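You operate a simulated robot arm through the tools that you are given. There is no shell and no other tool. Be economical: measure what you need, move in short steps, check, and stop when the job is done.

You are at the controls of a simulated two-armed robot. One attempt, no reset.

## Task
Put both teal bars from the counter into the dispenser.
Fine: close the yellow flap and push the yellow slide in. Where these are worked on the way, their far stop is far enough and under half their travel is too little: yellow flap.
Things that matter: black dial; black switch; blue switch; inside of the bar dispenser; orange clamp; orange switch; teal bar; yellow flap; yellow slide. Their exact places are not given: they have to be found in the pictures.

It is judged by the outcome, as a careful person would: the job done as asked, and still so three seconds after it is handed in. It fails if anything else is knocked over, pushed out of place, dropped, spilled or broken.

## Robot
Two 6-joint arms with two-finger parallel grippers on one trunk, on a base that drives. Base frame: it is fixed to the floor where the robot stands at the start and does not move with it; the origin is under the middle of the robot, x ahead of it, y to its left, z up. Readings come in cm, degrees, newtons and seconds.
The left shoulder is at the start at [5, 17, 131.3], the right one opposite. Each reaches about 109.2 cm from its shoulder. Places, roughly: black dial [50, 240, 80]; black switch [70, 70, 110]; blue switch [50, 220, 80]; inside of the bar dispenser [80, 0, 90]; orange clamp [60, 180, 90]; orange switch [60, 130, 90]; yellow flap [80, 0, 100]; yellow slide [70, 0, 90]. Payload 1.57 kg a hand.
Tool frame (each hand has its own): the origin (TCP) lies between the finger pads and is the grasp point; the fingertips stand 3 cm ahead of it; z points along the fingers, y is the line along which they close. The gripper opens to 8 cm. The fingers are 1.7 cm wide and 1.2 cm thick; the gripper's body (4 by 8.2 cm) begins 8 cm behind the TCP.
Orientation is that of the tool frame in the base frame, as a unit quaternion [w, x, y, z]. With the fingers straight down and closing along the base's y, the tool's x points along the base's -x, its y along +y and its z along -z.

## Interface
- The arms move only by the tool drive_tool. It takes "left_rows", "right_rows" or both (then of equal length, played together; a hand with none holds still); each is a list of rows, each an object (a shift or turn left out is 0, a gripper value left out holds the last) with "grip": the finger opening in mm, from 0 to 80; "delta_pos": the shift along the tool's x, y, z in mm, a list of three; "dr": the turn, a rotation vector about the tool's x, y, z in degrees, a list of three. In form: [{"grip": grip, "delta_pos": [dx, dy, dz], "dr": [ax, ay, az]}, ...]. A call has 1 to 8 rows; each row shifts and turns the commanded pose from where the row before left it, along the tool's axes as they then stand. Each row takes 0.2 s and may step no farther than 5 cm and 8.6 degrees from the row before; otherwise, or with a gripper value out of range, the whole call is refused. Where a pose cannot be reached the arm comes as near as it can. A force on the tool above 40 N (or 10 N above the force at the start of the call, whichever is more), or a blocked arm, ends the call early, and 0.2 s more pass. Each finger travels about 7.2 cm/s and halts on what it meets, pressing with about 28 N; the grip force reading is that of the motor and also rises with nothing between the fingers. The clock runs only during rows and for 0.2 s after the last one: add rows that do not move to give the fingers time. It gives the time, the measured TCP pose, the force on the tool (base axes), the opening and the grip force at its end, in the units of the frame above (readings bear some noise), with the torque about the TCP (base axes, N m) and any sound that the robot's microphone picked up, and new pictures: "pictures" is both (left out), scene, wrist or none (wrist: the cameras of the hands that moved).
- Cameras (640 x 400 px; columns grow to the right, rows downward): "scene" is now at [2.87, 1.5, 187.13]; the picture's right is [0.20, -0.98, 0.00], its down [-0.81, -0.17, -0.56] and it looks along [0.55, 0.11, -0.83] (base axes); focal length 266 px, centre (320, 200). "left" rides on the left gripper at [7.2, 0.7, -12.2] in its tool frame; the picture's right is [-0.09, 1.00, 0.00], its down [-0.84, -0.08, -0.54] and it looks along [-0.54, -0.05, 0.84] (tool axes); focal length 238 px, centre (320, 200). "right" rides on the right gripper at [7.2, -0.7, -12.2] in its tool frame; the picture's right is [0.09, 1.00, 0.00], its down [-0.84, 0.08, -0.54] and it looks along [-0.54, 0.05, 0.84] (tool axes); focal length 238 px, centre (320, 200).
- slide_trunk(by): slides the trunk up (or, below 0, down) by that many cm; the arms and the scene camera ride with it, the base frame stays. It gives what a move gives, with no picture.
- base_move(legs): drives the robot by 1 to 6 legs, each [ahead, left, turn to the left] in cm, cm and degrees, along the robot's own axes; the way and the turn of a leg run together, so that a leg with both is an arc; at most 150 cm and 180 degrees a leg. The arms and the cameras ride along, it lands a little off, and it stops where it bumps. It gives what a move gives, and a new picture of the scene camera.
- pan_tilt(pan, tilt): turns the head with the scene camera to pan (to the left, within 86 degrees either way) and tilt (down, from -29 to 69), counted from straight ahead of the robot. It gives what a move gives, and a new picture of the scene camera.
- point_at(camera, pixels): there is no depth. For up to 12 entries [column, row, z] of the newest picture of that camera ("zoom" is the newest enlarged one), the place [x, y] in the base frame at which the ray of that pixel passes the height z, good to about 0.2 cm. It takes no simulated time.
- enlarge(camera, box): a new picture of the part [left, top, right, bottom] of that camera's present view, enlarged. It takes no simulated time.
- finish_job(): hands the job in; it is judged then, once.

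Go step by step. Measure first, check grasps and placings, and put right what went wrong. The budget is 80 turns and 260 pictures, counting those below and the enlarged ones. Unless the task says otherwise, let go and move clear before handing in, and close with one line.

The tools are called after "Request:" by a JSON object that holds its "method" and its "body". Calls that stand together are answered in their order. drive_tool: Moves the arms, as the interface text tells. Its arguments: {"type":"object","properties":{"left_rows":{"type":"array"},"right_rows":{"type":"array"},"pictures":{"type":"string","enum":["both","scene","wrist","none"]}},"required":[]} The other tools are called the same way: slide_trunk (by) slides the trunk up or down; base_move (legs) drives the base; pan_tilt (pan, tilt) turns the head that bears the scene camera; point_at (camera, pixels) gives the place at which the rays of pixels pass given heights; enlarge (camera, box) takes an enlarged picture of a part of a camera's view; finish_job () hands the job in.

At the start:

```text
t: 0.0
left_position: [64.28, 32.9, 120.4]
left_ee_rot: [0.0, 0.0, 1.0, 0.0]
left_ft_force: [0.2, 0.0, 0.6]
left_wrist_torque: [0.02, 0.02, 0.04]
left_gripper_width: 8.02
left_grip_force: 0.0
right_position: [58.78, -26.61, 120.32]
right_ee_rot: [0.0, -0.001, 1.0, 0.0]
right_ft_force: [0.6, -0.8, 0.8]
right_wrist_torque: [-0.01, -0.01, 0.06]
right_gripper_width: 7.99
right_grip_force: 0.2
trunk travel left (down, up): [-92.8, 4.2]
robot x, y, heading: [0.2, -0.02, 0.1]
head pan, tilt: [11.6, 55.9]
```

scene: 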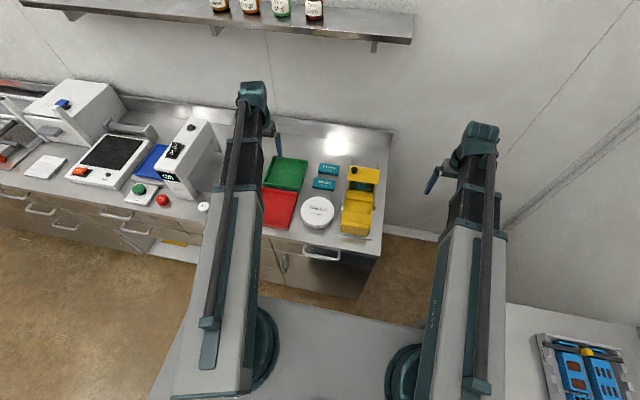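
right: 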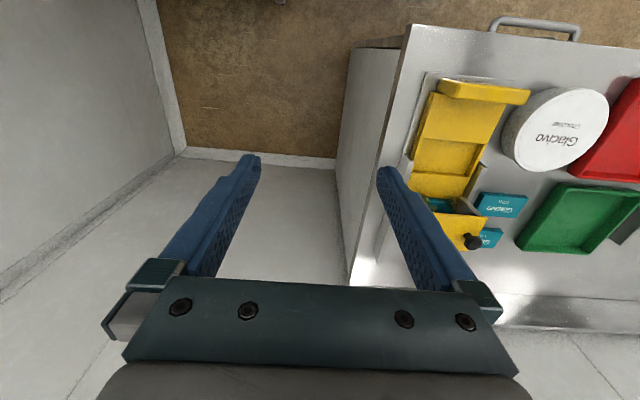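
left: 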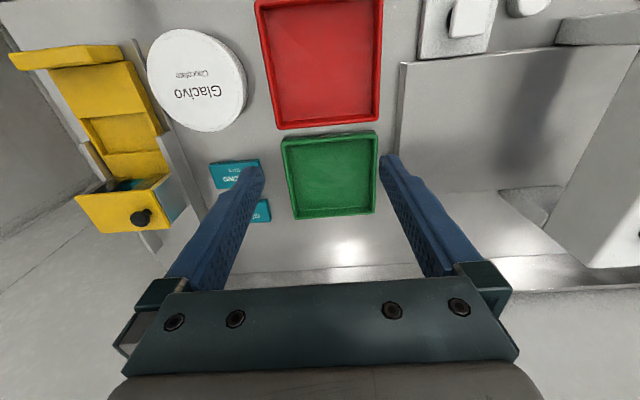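

The scene shows the yellow dispenser around (360,200) and two teal bars at (328,169) and (324,183). I'll enlarge these views to understand the mechanism.

Request:
{"method": "enlarge", "body": {"camera": "scene", "box": [290, 140, 400, 250]}}

Request:
{"method": "enlarge", "body": {"camera": "right", "box": [390, 60, 550, 270]}}

Request:
{"method": "enlarge", "body": {"camera": "left", "box": [0, 20, 290, 260]}}

```text
3.64 times, centred on (345, 195) of scene
```

zoom: 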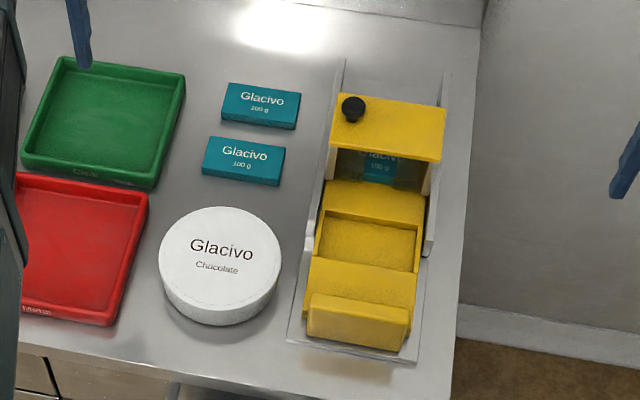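

```text
1.90 times, centred on (470, 165) of right
```

zoom: 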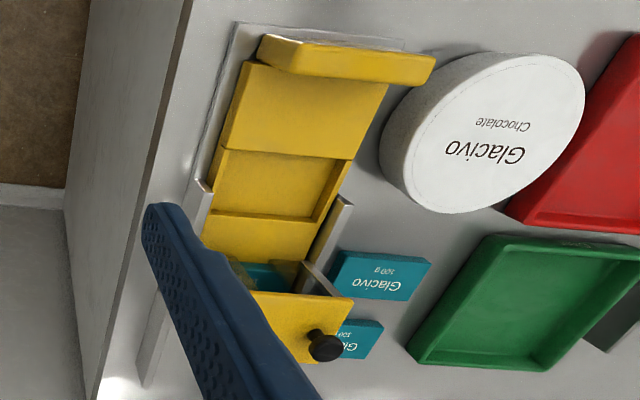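

```text
1.67 times, centred on (145, 140) of left
```

zoom: 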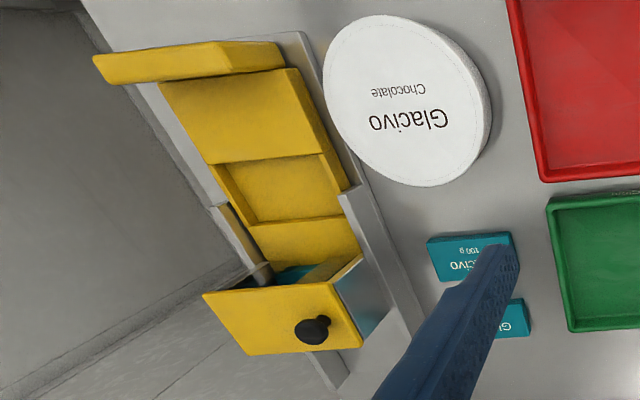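

The flap with black knob covers the magazine top, a bar is visible inside the tower, and the slide is out. I'll triangulate heights from two cameras.

Request:
{"method": "point_at", "body": {"camera": "scene", "pixels": [[324, 184, 85], [324, 184, 92], [310.5, 187.5, 88], [310.5, 187.5, 92], [353, 170, 95], [353, 170, 105], [380, 171, 95], [380, 171, 105], [379, 184.4, 95], [379, 184.4, 105]]}}

Request:
{"method": "point_at", "body": {"camera": "left", "pixels": [[208, 164, 85], [208, 164, 92], [257, 160, 85], [257, 160, 92], [142, 217, 95], [142, 217, 105], [164, 176, 95], [164, 176, 105], [74, 197, 95], [74, 197, 105]]}}

Request:
{"method": "point_at", "body": {"camera": "scene", "pixels": [[318, 177.8, 85], [318, 177.8, 92], [335, 180.6, 85], [335, 180.6, 92]]}}

```text
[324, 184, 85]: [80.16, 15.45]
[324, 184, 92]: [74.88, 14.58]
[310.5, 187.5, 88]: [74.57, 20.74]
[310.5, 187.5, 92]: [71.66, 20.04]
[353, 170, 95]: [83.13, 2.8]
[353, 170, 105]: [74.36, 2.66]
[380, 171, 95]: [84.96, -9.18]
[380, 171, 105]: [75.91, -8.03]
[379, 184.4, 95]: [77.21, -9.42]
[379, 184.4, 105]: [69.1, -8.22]
```

```text
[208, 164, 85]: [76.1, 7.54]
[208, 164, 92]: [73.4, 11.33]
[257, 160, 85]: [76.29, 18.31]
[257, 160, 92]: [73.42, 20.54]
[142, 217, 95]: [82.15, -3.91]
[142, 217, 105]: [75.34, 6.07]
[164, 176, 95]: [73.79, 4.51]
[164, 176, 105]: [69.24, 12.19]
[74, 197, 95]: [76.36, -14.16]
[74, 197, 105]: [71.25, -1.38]
```

```text
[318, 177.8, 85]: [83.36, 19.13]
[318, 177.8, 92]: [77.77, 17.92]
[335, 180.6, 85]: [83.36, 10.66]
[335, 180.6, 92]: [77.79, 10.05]
```

Knob triangulates to about (77.5, 2.7, 101.6), bars' tops near z 91. I'll bring both hands nearer (staying high) for better views.

Request:
{"method": "drive_tool", "body": {"left_rows": [{"delta_pos": [10, -40, 20]}, {"delta_pos": [10, -40, 20]}, {"delta_pos": [10, -40, 20]}, {"delta_pos": [10, -30, 0]}, {}], "right_rows": [{"delta_pos": [30, 0, 20]}, {"delta_pos": [30, 0, 20]}, {"delta_pos": [30, 0, 20]}, {"delta_pos": [30, 0, 20]}, {}]}}

```text
t: 1.2
left_position: [60.35, 17.69, 120.24]
left_ee_rot: [0.0, 0.0, 1.0, 0.0]
left_ft_force: [1.0, 0.2, -0.3]
left_wrist_torque: [0.01, 0.01, 0.03]
left_gripper_width: 8.0
left_grip_force: 0.0
left hand out of reach, approached as far as the arm can: row 1, 2, 3
right_position: [47.02, -26.78, 120.39]
right_ee_rot: [0.0, 0.0, 1.0, 0.001]
right_ft_force: [0.0, -0.9, -0.1]
right_wrist_torque: [0.02, 0.05, 0.01]
right_gripper_width: 7.98
right_grip_force: 0.0
right hand out of reach, approached as far as the arm can: row 1, 2, 3, 4
trunk travel left (down, up): [-92.8, 4.2]
robot x, y, heading: [-0.15, -0.2, -0.1]
head pan, tilt: [11.6, 55.9]
```

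scene: 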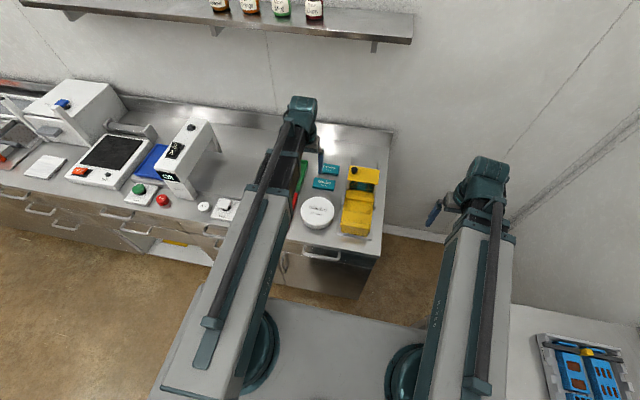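
right: 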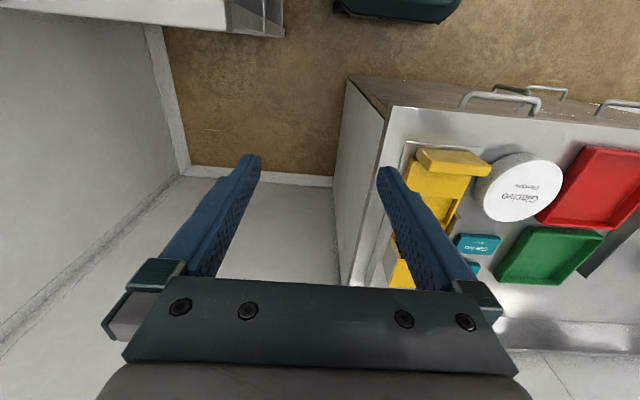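
left: 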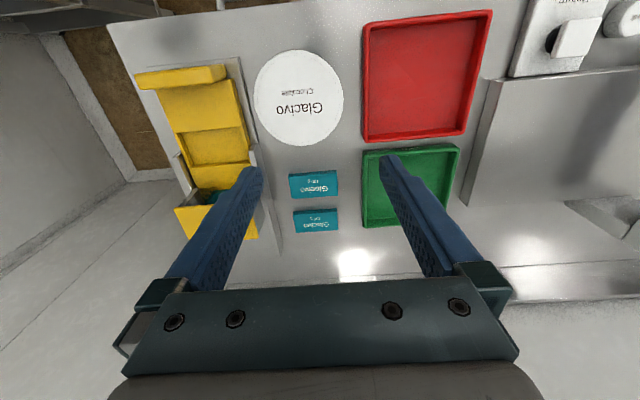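

Both bars are clear in the left view at (313,184) and (316,220). Arms need the trunk lower to reach down; I'll lower it by 12 cm and re-view.

Request:
{"method": "slide_trunk", "body": {"by": -12}}

Request:
{"method": "enlarge", "body": {"camera": "left", "box": [120, 40, 360, 280]}}

Request:
{"method": "enlarge", "body": {"camera": "scene", "box": [290, 140, 400, 250]}}

```text
t: 2.7
left_position: [60.31, 17.66, 108.36]
left_ee_rot: [0.001, 0.0, 1.0, 0.0]
left_ft_force: [-0.2, -0.5, 0.1]
left_wrist_torque: [-0.03, 0.0, 0.0]
left_gripper_width: 7.98
left_grip_force: 0.0
right_position: [47.02, -26.83, 108.31]
right_ee_rot: [-0.001, 0.0, 1.0, -0.001]
right_ft_force: [-0.1, 0.0, 0.6]
right_wrist_torque: [0.0, 0.03, 0.02]
right_gripper_width: 8.0
right_grip_force: 0.1
trunk travel left (down, up): [-80.8, 16.2]
robot x, y, heading: [-0.17, 0.24, -0.3]
head pan, tilt: [11.6, 55.9]
```

```text
1.67 times, centred on (240, 160) of left
```

zoom: 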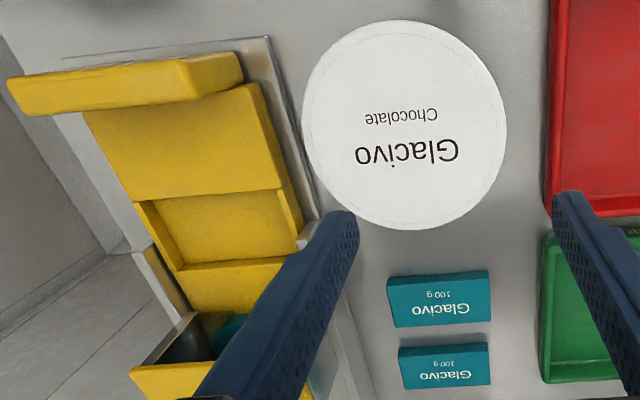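

```text
3.64 times, centred on (345, 195) of scene
```

zoom: 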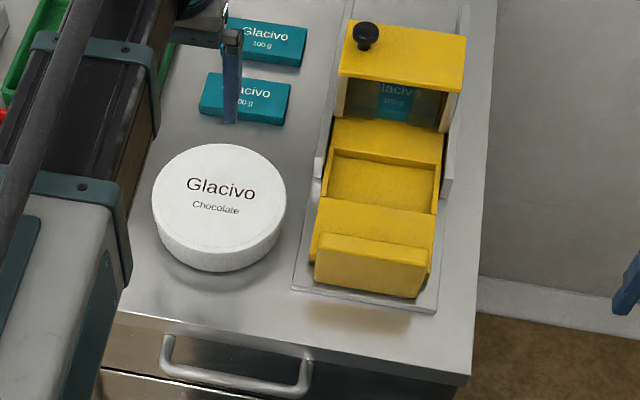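

I need a clear view of the flap: I'll move the left hand over in front of the tower (y≈3) a bit higher.

Request:
{"method": "drive_tool", "body": {"left_rows": [{"delta_pos": [15, -40, -20]}, {"delta_pos": [15, -40, -20]}, {"delta_pos": [10, -40, 0]}, {"delta_pos": [0, -20, 0]}, {}]}}

Request:
{"method": "enlarge", "body": {"camera": "left", "box": [200, 60, 440, 280]}}

```text
t: 3.9
left_position: [56.26, 3.58, 108.32]
left_ee_rot: [-0.001, 0.001, 1.0, 0.0]
left_ft_force: [-0.1, 0.2, -0.1]
left_wrist_torque: [0.0, 0.0, -0.01]
left_gripper_width: 8.01
left_grip_force: 0.0
left hand out of reach, approached as far as the arm can: row 1, 2
right_position: [47.01, -26.6, 108.32]
right_ee_rot: [0.0, 0.0, 1.0, 0.0]
right_ft_force: [-0.3, 0.4, -0.2]
right_wrist_torque: [-0.01, 0.02, 0.02]
right_gripper_width: 8.01
right_grip_force: 0.1
trunk travel left (down, up): [-80.8, 16.2]
robot x, y, heading: [-0.09, -0.11, 0.2]
head pan, tilt: [11.6, 55.9]
```

scene: 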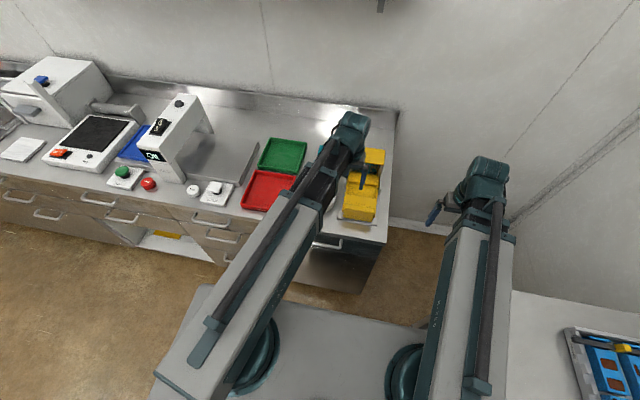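
left: 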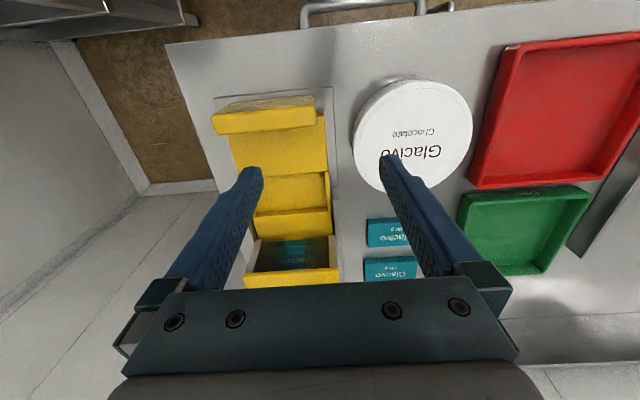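

```text
1.82 times, centred on (320, 170) of left
```

zoom: 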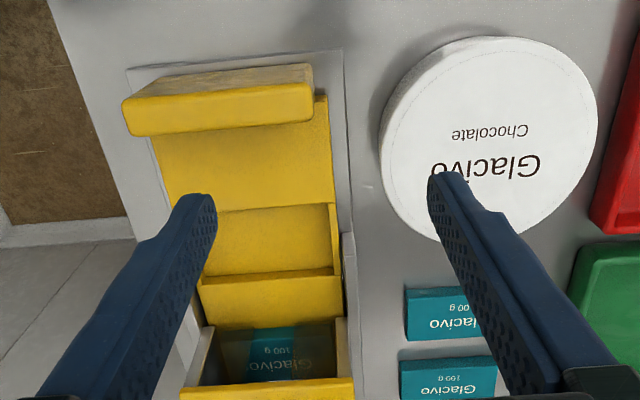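

The tower has a tinted window with a bar inside and the flap on top with a knob near its left side. I'll move the left arm away and take a tight zoom of the flap from the head, and also pull the right hand in for a side view.

Request:
{"method": "drive_tool", "body": {"left_rows": [{"delta_pos": [0, 50, 0]}, {"delta_pos": [0, 50, 0]}, {"delta_pos": [0, 50, 0]}, {"delta_pos": [0, 50, 0]}, {"delta_pos": [0, 50, 0]}, {}], "right_rows": [{"delta_pos": [-50, 10, 0]}, {"delta_pos": [-40, 10, 0]}, {"delta_pos": [-40, 10, 0]}, {"delta_pos": [-40, 20, 0]}, {"delta_pos": [-30, 20, 0]}, {}], "pictures": "wrist"}}

Request:
{"method": "enlarge", "body": {"camera": "scene", "box": [330, 140, 400, 185]}}

```text
refused: row 1 steps farther than a row can; nothing moved
```

```text
8.89 times, centred on (365, 162) of scene
```

zoom: 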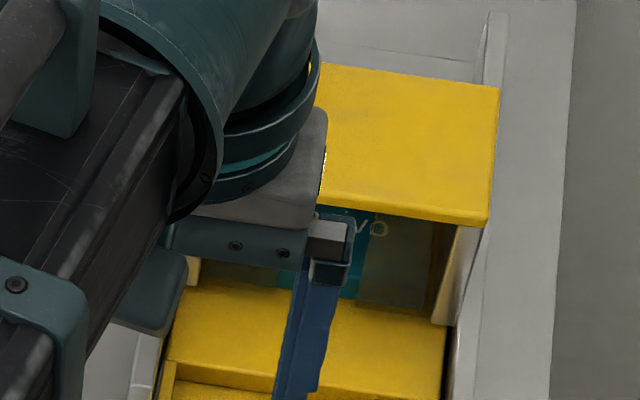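

Request:
{"method": "drive_tool", "body": {"left_rows": [{"delta_pos": [0, 45, 0]}, {"delta_pos": [0, 45, 0]}, {"delta_pos": [0, 45, 0]}, {"delta_pos": [0, 45, 0]}, {"delta_pos": [0, 45, 0]}, {}], "right_rows": [{"delta_pos": [-40, 10, 0]}, {"delta_pos": [-40, 10, 0]}, {"delta_pos": [-40, 10, 0]}, {"delta_pos": [-40, 10, 0]}, {"delta_pos": [-30, 10, 0]}, {}], "pictures": "wrist"}}

Request:
{"method": "enlarge", "body": {"camera": "scene", "box": [330, 140, 400, 185]}}

Request:
{"method": "enlarge", "body": {"camera": "right", "box": [380, 40, 580, 290]}}

```text
t: 5.3
left_position: [56.41, 26.28, 108.36]
left_ee_rot: [0.0, 0.0, 1.0, 0.001]
left_ft_force: [0.5, -0.8, 0.0]
left_wrist_torque: [-0.02, -0.04, 0.0]
left_gripper_width: 7.99
left_grip_force: 0.1
right_position: [65.89, -21.77, 108.39]
right_ee_rot: [0.0, 0.0, 1.0, 0.0]
right_ft_force: [-0.3, 0.3, 0.3]
right_wrist_torque: [0.02, 0.02, -0.02]
right_gripper_width: 8.0
right_grip_force: 0.1
trunk travel left (down, up): [-80.8, 16.2]
robot x, y, heading: [-0.13, -0.11, -0.0]
head pan, tilt: [11.6, 55.9]
```

right: 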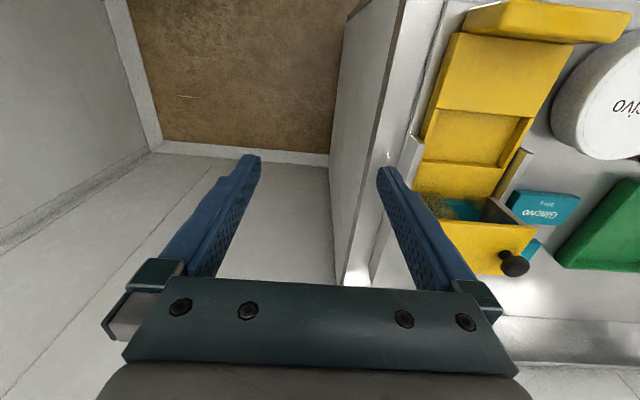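
left: 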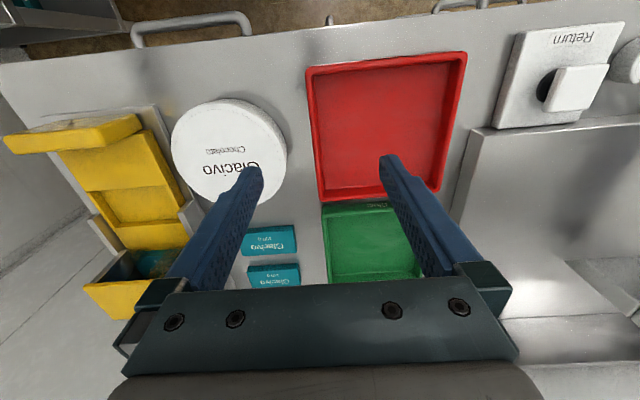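

```text
8.89 times, centred on (365, 162) of scene
```

zoom: 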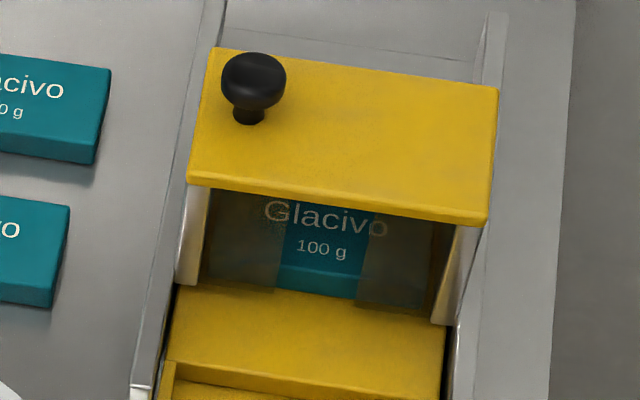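

```text
1.60 times, centred on (480, 165) of right
```

zoom: 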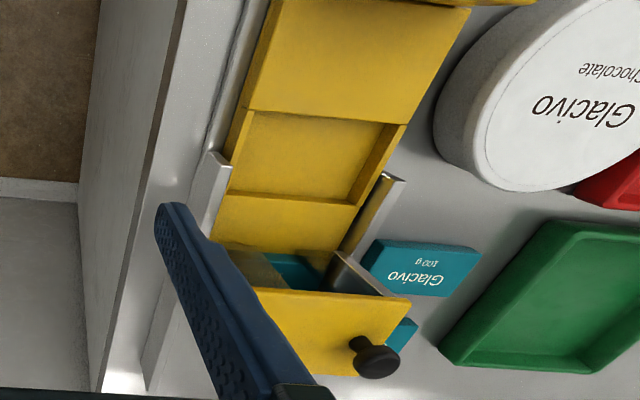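

The flap is clear now, with the knob at its far-left. I'll measure flap corners, bars and knob.

Request:
{"method": "point_at", "body": {"camera": "scene", "pixels": [[352.3, 144.9, 100], [384.5, 149.5, 100], [384, 164, 100], [350, 159.3, 100], [357, 147.7, 102], [357, 147.7, 104], [357, 152.8, 100], [349.5, 171.5, 92]]}}

Request:
{"method": "point_at", "body": {"camera": "left", "pixels": [[83, 286, 97], [83, 286, 100], [83, 286, 103], [243, 229, 89], [243, 229, 92], [297, 226, 89], [297, 226, 92], [299, 264, 92], [300, 286, 92], [297, 257, 92], [241, 256, 92], [241, 256, 89]]}}

Request:
{"method": "point_at", "body": {"camera": "right", "pixels": [[514, 264, 102], [514, 264, 104], [438, 222, 98], [438, 222, 100], [537, 227, 98], [537, 227, 100], [510, 275, 98], [510, 275, 100], [510, 275, 102]]}}

Request:
{"method": "enlarge", "body": {"camera": "left", "box": [220, 200, 340, 300]}}

```text
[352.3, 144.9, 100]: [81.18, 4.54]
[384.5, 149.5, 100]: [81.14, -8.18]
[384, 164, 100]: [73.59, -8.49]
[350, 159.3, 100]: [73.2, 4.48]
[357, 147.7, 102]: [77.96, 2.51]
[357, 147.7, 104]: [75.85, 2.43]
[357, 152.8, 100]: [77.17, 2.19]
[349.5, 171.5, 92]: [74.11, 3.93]
```

```text
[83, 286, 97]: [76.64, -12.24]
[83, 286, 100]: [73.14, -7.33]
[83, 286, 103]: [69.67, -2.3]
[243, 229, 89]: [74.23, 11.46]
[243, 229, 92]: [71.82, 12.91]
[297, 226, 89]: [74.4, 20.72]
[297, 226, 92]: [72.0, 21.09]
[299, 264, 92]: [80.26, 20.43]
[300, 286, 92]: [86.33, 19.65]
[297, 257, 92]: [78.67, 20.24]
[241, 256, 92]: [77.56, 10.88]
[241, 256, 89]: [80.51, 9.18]
```

```text
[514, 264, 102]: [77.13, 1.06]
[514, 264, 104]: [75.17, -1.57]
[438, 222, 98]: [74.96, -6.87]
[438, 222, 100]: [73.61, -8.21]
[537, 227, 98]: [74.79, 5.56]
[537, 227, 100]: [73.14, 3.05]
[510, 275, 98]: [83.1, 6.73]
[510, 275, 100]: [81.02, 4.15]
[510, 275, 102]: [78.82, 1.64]
```

```text
4.00 times, centred on (280, 250) of left
```

zoom: 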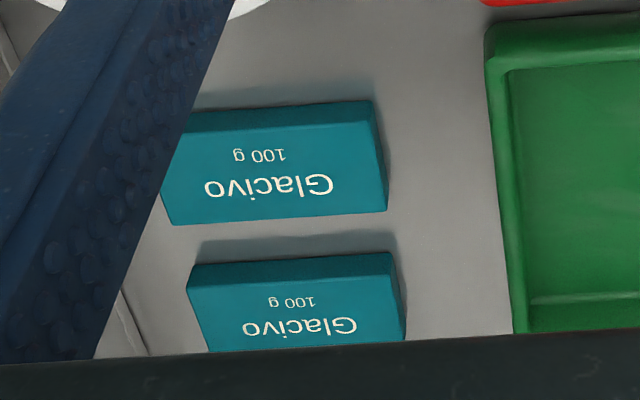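

Flap is horizontal at z≈100 (x 73–81, y −8…4.5), knob near (77.3, 2.3), so the hinge is likely on the right edge. Earlier z commands seemed ignored, so I'll test the right hand's vertical movement.

Request:
{"method": "drive_tool", "body": {"right_rows": [{"delta_pos": [0, 0, -20]}, {}], "pictures": "none"}}

Request:
{"method": "drive_tool", "body": {"right_rows": [{"dr": [8, 0, 0]}, {}], "pictures": "none"}}

Request:
{"method": "drive_tool", "body": {"right_rows": [{"dr": [0, 0, 8]}, {}], "pictures": "none"}}

```text
t: 5.9
left_position: [56.44, 26.18, 108.42]
left_ee_rot: [0.001, 0.0, 1.0, 0.0]
left_ft_force: [-1.1, -0.7, 0.5]
left_wrist_torque: [-0.01, 0.0, 0.0]
left_gripper_width: 8.03
left_grip_force: 0.0
right_position: [65.92, -21.68, 108.35]
right_ee_rot: [0.0, 0.0, 1.0, 0.0]
right_ft_force: [0.0, 0.5, 0.2]
right_wrist_torque: [-0.03, 0.01, -0.01]
right_gripper_width: 8.01
right_grip_force: 0.1
right hand out of reach, approached as far as the arm can: row 1
trunk travel left (down, up): [-80.8, 16.2]
robot x, y, heading: [0.08, -0.05, 0.2]
head pan, tilt: [11.6, 55.9]
```

```text
t: 6.5
left_position: [56.45, 26.24, 108.28]
left_ee_rot: [0.0, 0.001, 1.0, 0.0]
left_ft_force: [0.0, -0.9, 0.1]
left_wrist_torque: [0.01, 0.0, -0.01]
left_gripper_width: 7.97
left_grip_force: 0.2
right_position: [65.98, -21.76, 108.54]
right_ee_rot: [0.0, 0.0, 0.998, -0.069]
right_ft_force: [-0.4, 0.7, -0.1]
right_wrist_torque: [0.0, -0.01, 0.03]
right_gripper_width: 8.0
right_grip_force: 0.1
trunk travel left (down, up): [-80.8, 16.2]
robot x, y, heading: [0.06, -0.08, -0.1]
head pan, tilt: [11.6, 55.9]
```

```text
t: 7.1
left_position: [56.4, 26.29, 108.32]
left_ee_rot: [0.0, 0.0, 1.0, -0.001]
left_ft_force: [0.3, 0.1, 0.5]
left_wrist_torque: [0.01, -0.01, -0.02]
left_gripper_width: 7.98
left_grip_force: 0.0
right_position: [65.88, -21.71, 108.48]
right_ee_rot: [0.004, 0.07, 0.995, -0.069]
right_ft_force: [-0.2, 0.7, 0.5]
right_wrist_torque: [-0.02, -0.01, 0.01]
right_gripper_width: 7.99
right_grip_force: 0.0
trunk travel left (down, up): [-80.8, 16.2]
robot x, y, heading: [0.23, -0.07, 0.1]
head pan, tilt: [11.6, 55.9]
```

Confirmed: hand height follows the trunk only (plus wrist tilt). I'll undo the test tilt and turn the right hand 90° so that it closes along x, for gripping the knob.

Request:
{"method": "drive_tool", "body": {"right_rows": [{"dr": [0, 0, -8]}, {"dr": [-8, 0, 0]}, {"dr": [0, 0, 8.5]}, {"dr": [0, 0, 8.5]}, {"dr": [0, 0, 8.5]}, {"dr": [0, 0, 8.5]}, {"dr": [0, 0, 8.5]}, {"dr": [0, 0, 8.5]}], "pictures": "none"}}

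Request:
{"method": "drive_tool", "body": {"right_rows": [{"dr": [0, 0, 7.8]}, {"dr": [0, 0, 7.8]}, {"dr": [0, 0, 7.8]}, {"dr": [0, 0, 7.8]}, {"dr": [0, 0, 7.8]}, {}]}}

```text
t: 8.9
left_position: [56.32, 26.1, 108.43]
left_ee_rot: [-0.001, 0.001, 1.0, 0.001]
left_ft_force: [0.5, -0.9, 0.3]
left_wrist_torque: [0.03, -0.02, -0.03]
left_gripper_width: 8.01
left_grip_force: 0.1
right_position: [65.91, -21.68, 108.22]
right_ee_rot: [0.0, 0.432, 0.902, 0.0]
right_ft_force: [1.1, -0.3, -0.2]
right_wrist_torque: [-0.03, 0.0, 0.01]
right_gripper_width: 8.02
right_grip_force: 0.1
trunk travel left (down, up): [-80.8, 16.2]
robot x, y, heading: [0.0, -0.02, -0.1]
head pan, tilt: [11.6, 55.9]
```

```text
t: 10.3
left_position: [56.44, 26.21, 108.23]
left_ee_rot: [-0.001, 0.0, 1.0, 0.0]
left_ft_force: [0.2, 0.2, 0.7]
left_wrist_torque: [0.02, -0.01, 0.0]
left_gripper_width: 8.01
left_grip_force: 0.0
right_position: [65.95, -21.83, 108.45]
right_ee_rot: [0.001, 0.707, 0.707, 0.0]
right_ft_force: [0.2, 0.5, 0.0]
right_wrist_torque: [0.0, -0.01, 0.01]
right_gripper_width: 8.0
right_grip_force: 0.1
trunk travel left (down, up): [-80.8, 16.2]
robot x, y, heading: [-0.13, 0.1, 0.2]
head pan, tilt: [11.6, 55.9]
```

scene: 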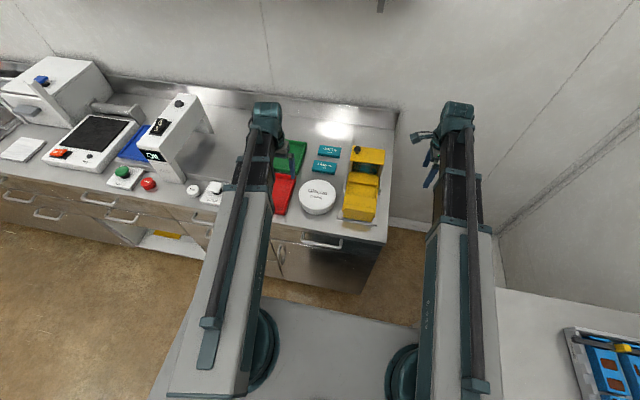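
right: 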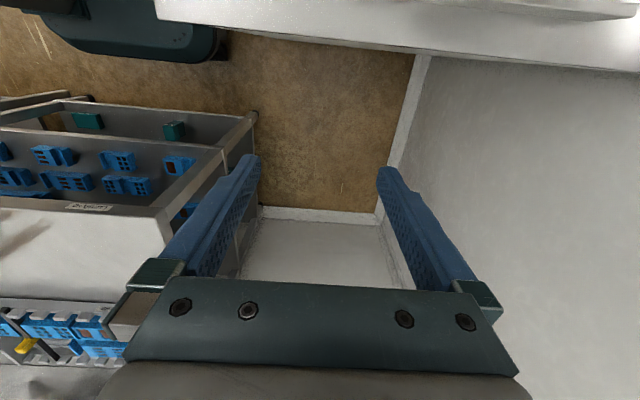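

Right hand now closes along x. Moving it above the knob at (77.3, 2.4).

Request:
{"method": "drive_tool", "body": {"right_rows": [{"delta_pos": [40, 20, 0]}, {"delta_pos": [42, 20, 0]}, {"delta_pos": [42, 20, 0]}, {"delta_pos": [42, 20, 0]}, {"delta_pos": [42, 20, 0]}, {"delta_pos": [34, 13, 0]}, {}]}}

Request:
{"method": "enlarge", "body": {"camera": "right", "box": [220, 100, 420, 300]}}

```text
t: 11.9
left_position: [56.33, 26.15, 108.5]
left_ee_rot: [0.0, 0.001, 1.0, -0.001]
left_ft_force: [0.0, 0.8, -0.6]
left_wrist_torque: [-0.01, 0.0, 0.01]
left_gripper_width: 7.99
left_grip_force: 0.0
right_position: [77.26, 2.47, 108.38]
right_ee_rot: [0.0, 0.707, 0.707, 0.0]
right_ft_force: [0.3, -1.3, -0.6]
right_wrist_torque: [0.03, 0.04, 0.01]
right_gripper_width: 7.98
right_grip_force: 0.0
trunk travel left (down, up): [-80.8, 16.2]
robot x, y, heading: [0.3, -0.13, 0.2]
head pan, tilt: [11.6, 55.9]
```

scene: 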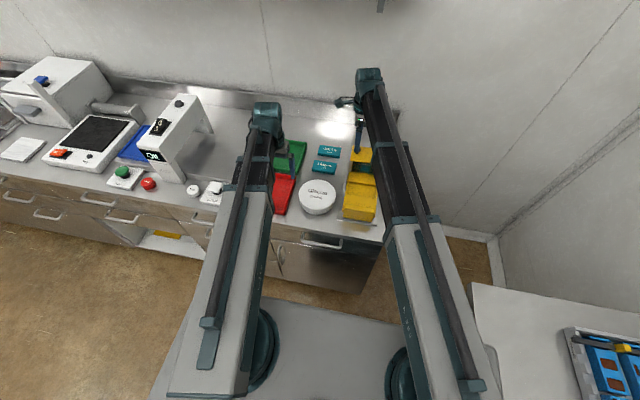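
right: 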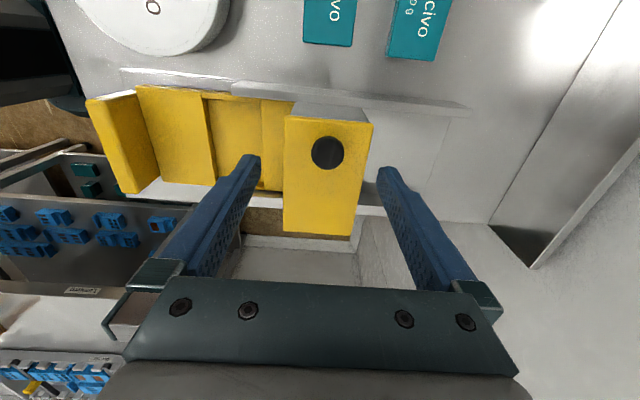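

```text
2.00 times, centred on (320, 200) of right
```

zoom: 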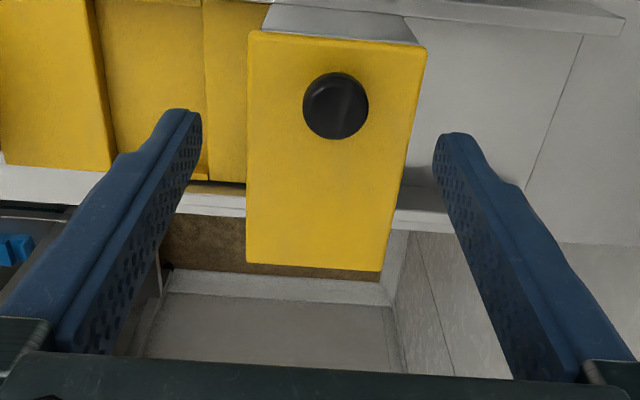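

The knob is at (327,153) between the fingers; verifying its position from this camera.

Request:
{"method": "point_at", "body": {"camera": "right", "pixels": [[327, 153, 102], [327, 153, 103], [285, 117, 100], [373, 124, 100], [352, 235, 100], [284, 231, 100], [303, 43, 91], [354, 45, 91], [387, 55, 91], [436, 60, 91]]}}

```text
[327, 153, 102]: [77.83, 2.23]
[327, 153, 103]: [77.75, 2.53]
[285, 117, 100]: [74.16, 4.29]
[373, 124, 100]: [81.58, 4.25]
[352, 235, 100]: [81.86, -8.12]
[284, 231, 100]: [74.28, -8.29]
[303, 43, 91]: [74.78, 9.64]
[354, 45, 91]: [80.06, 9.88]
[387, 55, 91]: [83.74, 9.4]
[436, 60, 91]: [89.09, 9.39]
```

Knob ~ (77.6, 2.4). Shifting 3 mm and lowering the trunk 4.8 cm to straddle the knob.

Request:
{"method": "drive_tool", "body": {"right_rows": [{"delta_pos": [0, 3, 0]}, {}], "pictures": "none"}}

Request:
{"method": "slide_trunk", "body": {"by": -4.8}}

Request:
{"method": "enlarge", "body": {"camera": "right", "box": [220, 80, 420, 280]}}

```text
t: 12.5
left_position: [56.31, 26.3, 108.23]
left_ee_rot: [0.0, 0.0, 1.0, -0.001]
left_ft_force: [0.0, -0.4, -0.5]
left_wrist_torque: [-0.03, 0.01, -0.03]
left_gripper_width: 7.99
left_grip_force: 0.0
right_position: [77.56, 2.44, 108.24]
right_ee_rot: [0.0, 0.707, 0.707, 0.0]
right_ft_force: [0.1, 0.3, 0.0]
right_wrist_torque: [-0.02, 0.05, 0.01]
right_gripper_width: 8.03
right_grip_force: 0.1
trunk travel left (down, up): [-80.8, 16.2]
robot x, y, heading: [0.1, 0.08, -0.1]
head pan, tilt: [11.6, 55.9]
```

```text
t: 13.4
left_position: [56.26, 26.09, 103.4]
left_ee_rot: [-0.001, 0.0, 1.0, -0.001]
left_ft_force: [0.5, -0.1, 0.2]
left_wrist_torque: [-0.02, -0.03, -0.02]
left_gripper_width: 8.0
left_grip_force: 0.0
right_position: [77.65, 2.42, 103.6]
right_ee_rot: [0.0, 0.707, 0.707, 0.0]
right_ft_force: [0.0, -0.4, -0.8]
right_wrist_torque: [0.0, 0.02, 0.0]
right_gripper_width: 8.01
right_grip_force: 0.0
trunk travel left (down, up): [-76.0, 21.0]
robot x, y, heading: [-0.44, -0.12, -0.1]
head pan, tilt: [11.6, 55.9]
```

```text
2.00 times, centred on (320, 180) of right
```

zoom: 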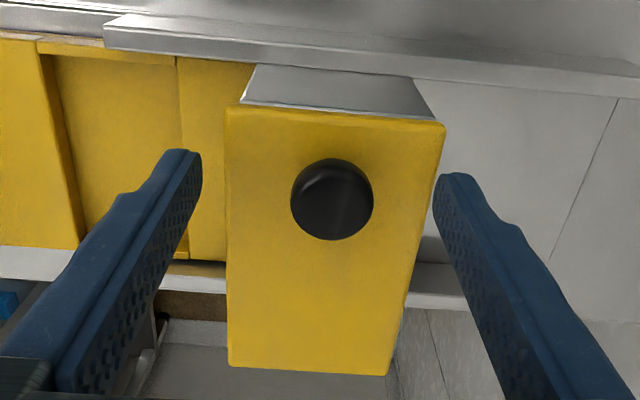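

Knob is centred; closing the right gripper on it.

Request:
{"method": "drive_tool", "body": {"right_rows": [{"grip": 30}, {"grip": 30}, {"grip": 10}, {"grip": 10}, {"grip": 10}], "pictures": "wrist"}}

```text
t: 14.6
left_position: [56.51, 26.24, 103.43]
left_ee_rot: [0.001, 0.002, 1.0, 0.0]
left_ft_force: [0.0, 1.4, 0.3]
left_wrist_torque: [0.03, -0.03, 0.02]
left_gripper_width: 7.99
left_grip_force: 0.0
right_position: [78.06, 2.58, 103.42]
right_ee_rot: [0.002, 0.707, 0.707, 0.001]
right_ft_force: [26.8, 0.5, 15.5]
right_wrist_torque: [-0.69, -0.63, 0.12]
right_gripper_width: 2.69
right_grip_force: 37.9
trunk travel left (down, up): [-76.0, 21.0]
robot x, y, heading: [0.13, 0.06, 0.0]
head pan, tilt: [11.6, 55.9]
```

right: 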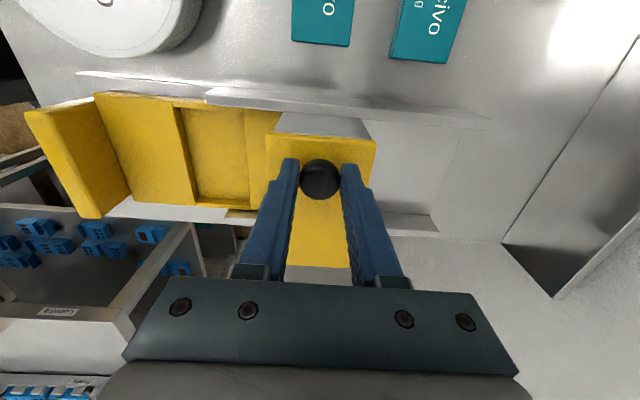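

Gripped at 2.69 cm, but with 27 N sideways; I'll relieve by following +x, then lift with the trunk slightly.

Request:
{"method": "drive_tool", "body": {"right_rows": [{"delta_pos": [0, 6, 0]}, {}], "pictures": "none"}}

Request:
{"method": "slide_trunk", "body": {"by": 1.2}}

Request:
{"method": "enlarge", "body": {"camera": "right", "box": [220, 80, 420, 280]}}

```text
t: 15.2
left_position: [56.51, 26.29, 103.5]
left_ee_rot: [0.001, 0.0, 1.0, 0.0]
left_ft_force: [0.1, -0.4, -1.1]
left_wrist_torque: [0.02, -0.04, 0.0]
left_gripper_width: 7.99
left_grip_force: 0.2
right_position: [78.12, 2.51, 103.48]
right_ee_rot: [-0.003, 0.707, 0.707, -0.001]
right_ft_force: [2.1, -1.1, -4.7]
right_wrist_torque: [0.87, -0.11, -0.01]
right_gripper_width: 2.7
right_grip_force: 37.8
trunk travel left (down, up): [-76.0, 21.0]
robot x, y, heading: [-0.35, 0.19, 0.0]
head pan, tilt: [11.6, 55.9]
```

```text
t: 15.8
left_position: [56.39, 26.13, 104.88]
left_ee_rot: [0.001, 0.0, 1.0, 0.001]
left_ft_force: [0.0, 0.5, -0.6]
left_wrist_torque: [0.01, 0.01, -0.03]
left_gripper_width: 8.0
left_grip_force: 0.0
right_position: [77.94, 2.19, 104.78]
right_ee_rot: [0.0, 0.708, 0.706, -0.001]
right_ft_force: [-7.5, -8.6, -4.0]
right_wrist_torque: [-0.19, 0.29, -0.04]
right_gripper_width: 2.68
right_grip_force: 37.8
trunk travel left (down, up): [-77.2, 19.8]
robot x, y, heading: [0.12, -0.03, 0.1]
head pan, tilt: [11.6, 55.9]
```

```text
2.00 times, centred on (320, 180) of right
```

zoom: 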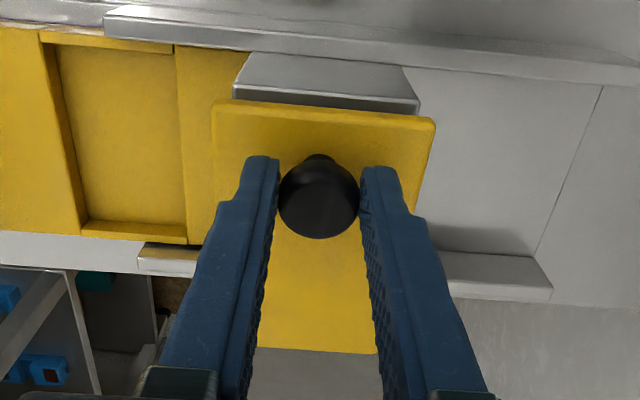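

The flap hinges up on its right edge and the knob pivots in the grip. Now I follow the arc with tilting hand.

Request:
{"method": "drive_tool", "body": {"right_rows": [{"delta_pos": [-3.5, 0, -1.5], "dr": [0, 7.5, 0]}, {"delta_pos": [-3.9, 0, -6.1], "dr": [0, 7.5, 0]}, {"delta_pos": [-3.7, 0, -8.2], "dr": [0, 7.5, 0]}, {}], "pictures": "wrist"}}

```text
t: 16.8
left_position: [56.26, 26.04, 104.76]
left_ee_rot: [0.001, -0.001, 1.0, 0.001]
left_ft_force: [-0.3, 0.3, -0.6]
left_wrist_torque: [-0.01, 0.01, -0.03]
left_gripper_width: 8.0
left_grip_force: 0.1
right_position: [77.99, 0.91, 106.36]
right_ee_rot: [-0.137, 0.694, 0.693, 0.138]
right_ft_force: [-13.9, -16.6, -1.8]
right_wrist_torque: [-1.18, 0.25, 0.04]
right_gripper_width: 2.67
right_grip_force: 37.9
trunk travel left (down, up): [-77.2, 19.8]
robot x, y, heading: [-0.11, 0.03, 0.3]
head pan, tilt: [11.6, 55.9]
```

right: 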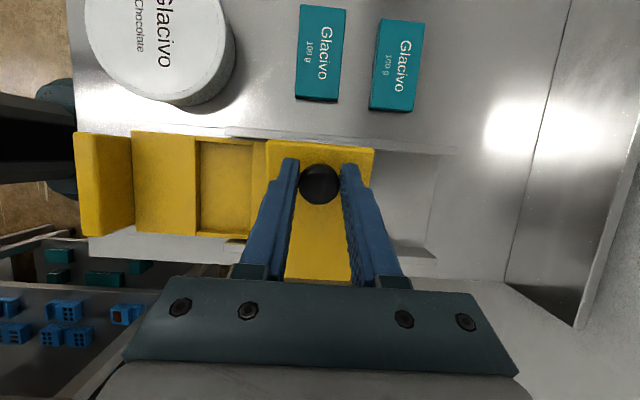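

Tracking well (tilt 22°); forces call for slightly more −y. Continuing the arc.

Request:
{"method": "drive_tool", "body": {"right_rows": [{"delta_pos": [-6, -2, -13.4], "dr": [0, 7.5, 0]}, {"delta_pos": [-6.4, 0, -20], "dr": [0, 7.5, 0]}, {"delta_pos": [-8.9, 0, -25.8], "dr": [0, 7.5, 0]}, {}], "pictures": "wrist"}}

```text
t: 17.8
left_position: [56.25, 26.35, 104.76]
left_ee_rot: [0.001, 0.0, 1.0, 0.0]
left_ft_force: [0.2, -0.6, 0.8]
left_wrist_torque: [0.02, 0.0, 0.01]
left_gripper_width: 7.99
left_grip_force: 0.0
right_position: [77.95, -3.28, 111.58]
right_ee_rot: [-0.271, 0.651, 0.654, 0.273]
right_ft_force: [0.8, 13.2, 20.6]
right_wrist_torque: [0.58, -0.05, -0.05]
right_gripper_width: 1.37
right_grip_force: 2.2
right hand out of reach, approached as far as the arm can: row 1, 3
trunk travel left (down, up): [-77.2, 19.8]
robot x, y, heading: [0.06, 0.25, -0.1]
head pan, tilt: [11.6, 55.9]
```

right: 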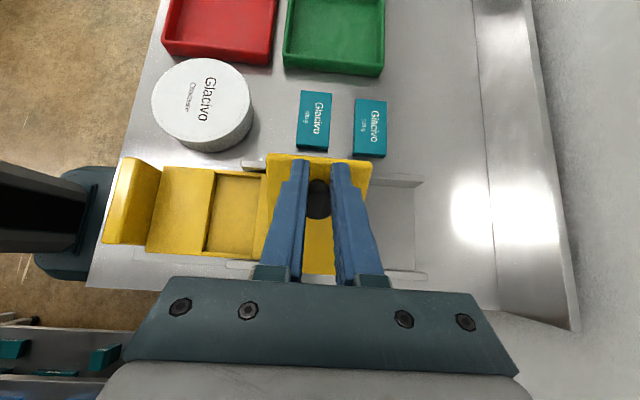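

The fingers slipped to 1.37 cm—perhaps onto the knob's stem. Zooming in.

Request:
{"method": "enlarge", "body": {"camera": "right", "box": [240, 140, 400, 280]}}

Request:
{"method": "enlarge", "body": {"camera": "scene", "box": [320, 100, 420, 230]}}

Request:
{"method": "enlarge", "body": {"camera": "left", "box": [0, 100, 260, 340]}}

```text
2.86 times, centred on (320, 210) of right
```

zoom: 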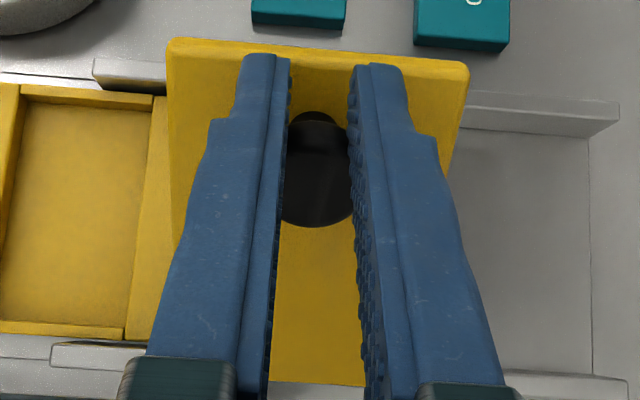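

```text
3.08 times, centred on (370, 165) of scene
```

zoom: 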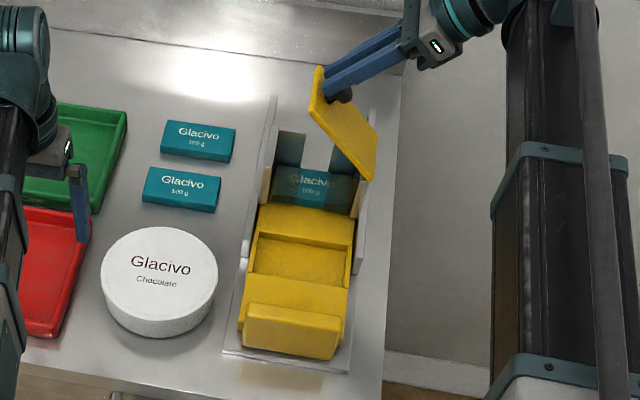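

```text
1.67 times, centred on (130, 220) of left
```

zoom: 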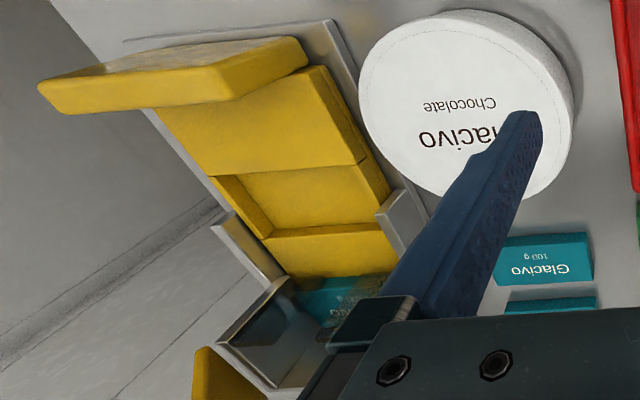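

The fingers hook the stem and the flap is ~65° open; continue pulling toward −y.

Request:
{"method": "drive_tool", "body": {"right_rows": [{"delta_pos": [-10, 0, -10]}, {"delta_pos": [-10, 0, -10]}, {"delta_pos": [-10, 0, -10]}, {"delta_pos": [-10, 0, -10]}, {"delta_pos": [-10, 0, -10]}, {}], "pictures": "wrist"}}

Request:
{"method": "enlarge", "body": {"camera": "scene", "box": [320, 100, 420, 230]}}

```text
t: 18.2
left_position: [56.27, 26.46, 104.7]
left_ee_rot: [0.0, -0.001, 1.0, 0.001]
left_ft_force: [-0.1, 0.2, 0.5]
left_wrist_torque: [0.04, -0.01, -0.01]
left_gripper_width: 8.0
left_grip_force: 0.0
right_position: [78.01, -3.76, 111.53]
right_ee_rot: [-0.277, 0.649, 0.653, 0.277]
right_ft_force: [-1.6, 7.6, 14.5]
right_wrist_torque: [0.34, 0.16, 0.13]
right_gripper_width: 1.61
right_grip_force: 3.5
trunk travel left (down, up): [-77.2, 19.8]
robot x, y, heading: [-0.28, -0.08, 0.2]
head pan, tilt: [11.6, 55.9]
stopped in row 1 (right hand): the force on the tool passed its limit at 44 N (the readings are from after the stop); the commanded pose is now the measured one
```

right: 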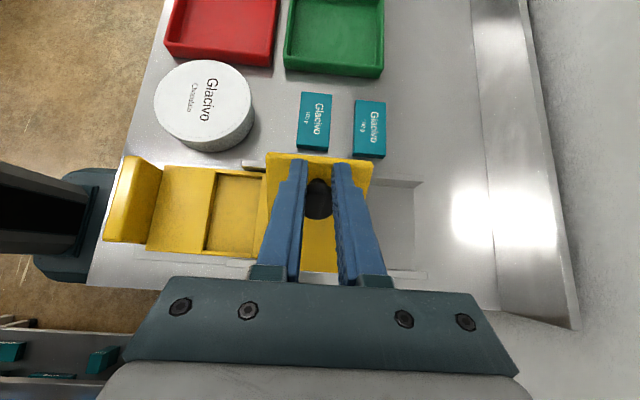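

```text
3.08 times, centred on (370, 165) of scene
```

zoom: 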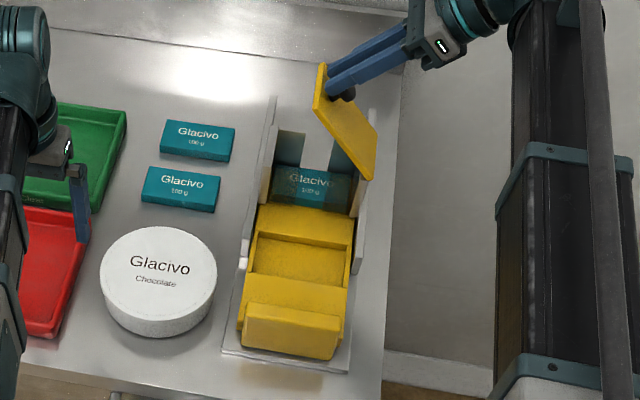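

It stopped at 44 N. I'll estimate the flap's present angle from its edge pixels (370,122) and (367,136).

Request:
{"method": "point_at", "body": {"camera": "scene", "pixels": [[370, 122, 108], [370, 122, 110], [370, 122, 112], [367.3, 136.5, 108], [367.3, 136.5, 110], [367.3, 136.5, 112], [387.5, 158, 100]]}}

Request:
{"method": "enlarge", "body": {"camera": "right", "box": [240, 140, 400, 280]}}

```text
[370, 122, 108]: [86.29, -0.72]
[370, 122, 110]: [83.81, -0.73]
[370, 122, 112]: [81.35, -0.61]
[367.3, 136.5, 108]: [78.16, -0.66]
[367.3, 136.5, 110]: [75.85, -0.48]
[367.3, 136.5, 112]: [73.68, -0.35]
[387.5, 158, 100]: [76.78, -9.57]
```

```text
2.86 times, centred on (320, 210) of right
```

zoom: 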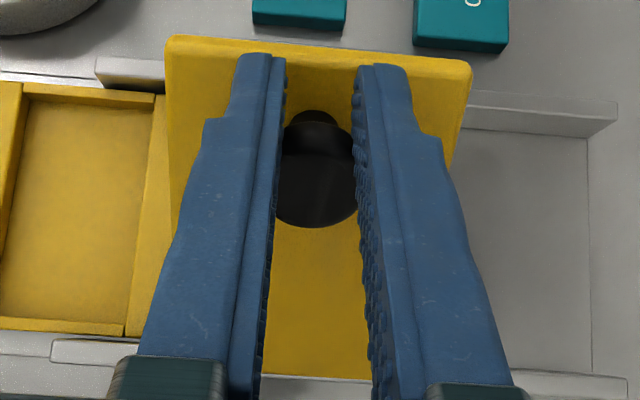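

The fingers only pinch a chord of the knob head, so the pull wedges. I'll open the right gripper and see whether the flap stays by itself.

Request:
{"method": "drive_tool", "body": {"right_rows": [{"grip": 40}, {"grip": 60}, {}, {}], "pictures": "wrist"}}

Request:
{"method": "enlarge", "body": {"camera": "scene", "box": [320, 100, 420, 230]}}

```text
t: 19.2
left_position: [56.32, 26.33, 104.66]
left_ee_rot: [0.0, 0.001, 1.0, 0.0]
left_ft_force: [-0.3, 0.0, -0.8]
left_wrist_torque: [-0.01, 0.0, 0.0]
left_gripper_width: 7.98
left_grip_force: 0.1
right_position: [78.22, -4.11, 111.38]
right_ee_rot: [-0.274, 0.65, 0.653, 0.277]
right_ft_force: [0.6, -0.7, 0.6]
right_wrist_torque: [0.0, 0.01, 0.02]
right_gripper_width: 6.0
right_grip_force: 0.0
trunk travel left (down, up): [-77.2, 19.8]
robot x, y, heading: [-0.05, -0.25, 0.2]
head pan, tilt: [11.6, 55.9]
```

right: 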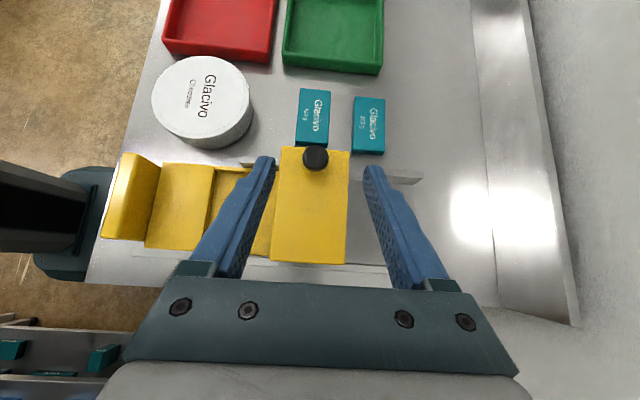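

```text
3.08 times, centred on (370, 165) of scene
```

zoom: 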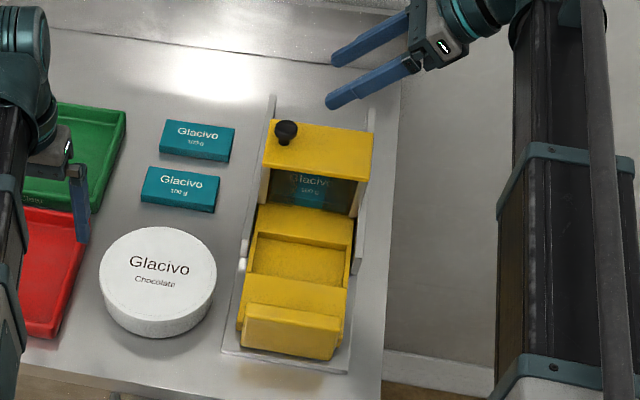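

The flap falls shut on its own, so it must be carried to its far stop past vertical. I'll return the hand upright over the knob and redo it with a calibrated arc.

Request:
{"method": "drive_tool", "body": {"right_rows": [{"dr": [0, -7.6, 0]}, {"dr": [0, -7.6, 0]}, {"dr": [0, -7.6, 0]}, {"dr": [0, -7.6, 0]}, {"dr": [0, -7.6, 0]}, {"dr": [0, -7.6, 0]}, {}], "pictures": "none"}}

```text
t: 20.8
left_position: [56.37, 26.33, 104.82]
left_ee_rot: [0.0, 0.0, 1.0, 0.0]
left_ft_force: [-0.3, 0.2, -1.3]
left_wrist_torque: [0.02, -0.03, -0.01]
left_gripper_width: 8.01
left_grip_force: 0.1
right_position: [78.24, -4.08, 104.64]
right_ee_rot: [0.0, 0.706, 0.708, 0.001]
right_ft_force: [0.2, 0.7, 0.5]
right_wrist_torque: [0.01, -0.02, -0.03]
right_gripper_width: 6.0
right_grip_force: 0.1
right hand out of reach, approached as far as the arm can: row 1, 2, 3, 4, 5
trunk travel left (down, up): [-77.2, 19.8]
robot x, y, heading: [0.02, 0.26, 0.3]
head pan, tilt: [11.6, 55.9]
```

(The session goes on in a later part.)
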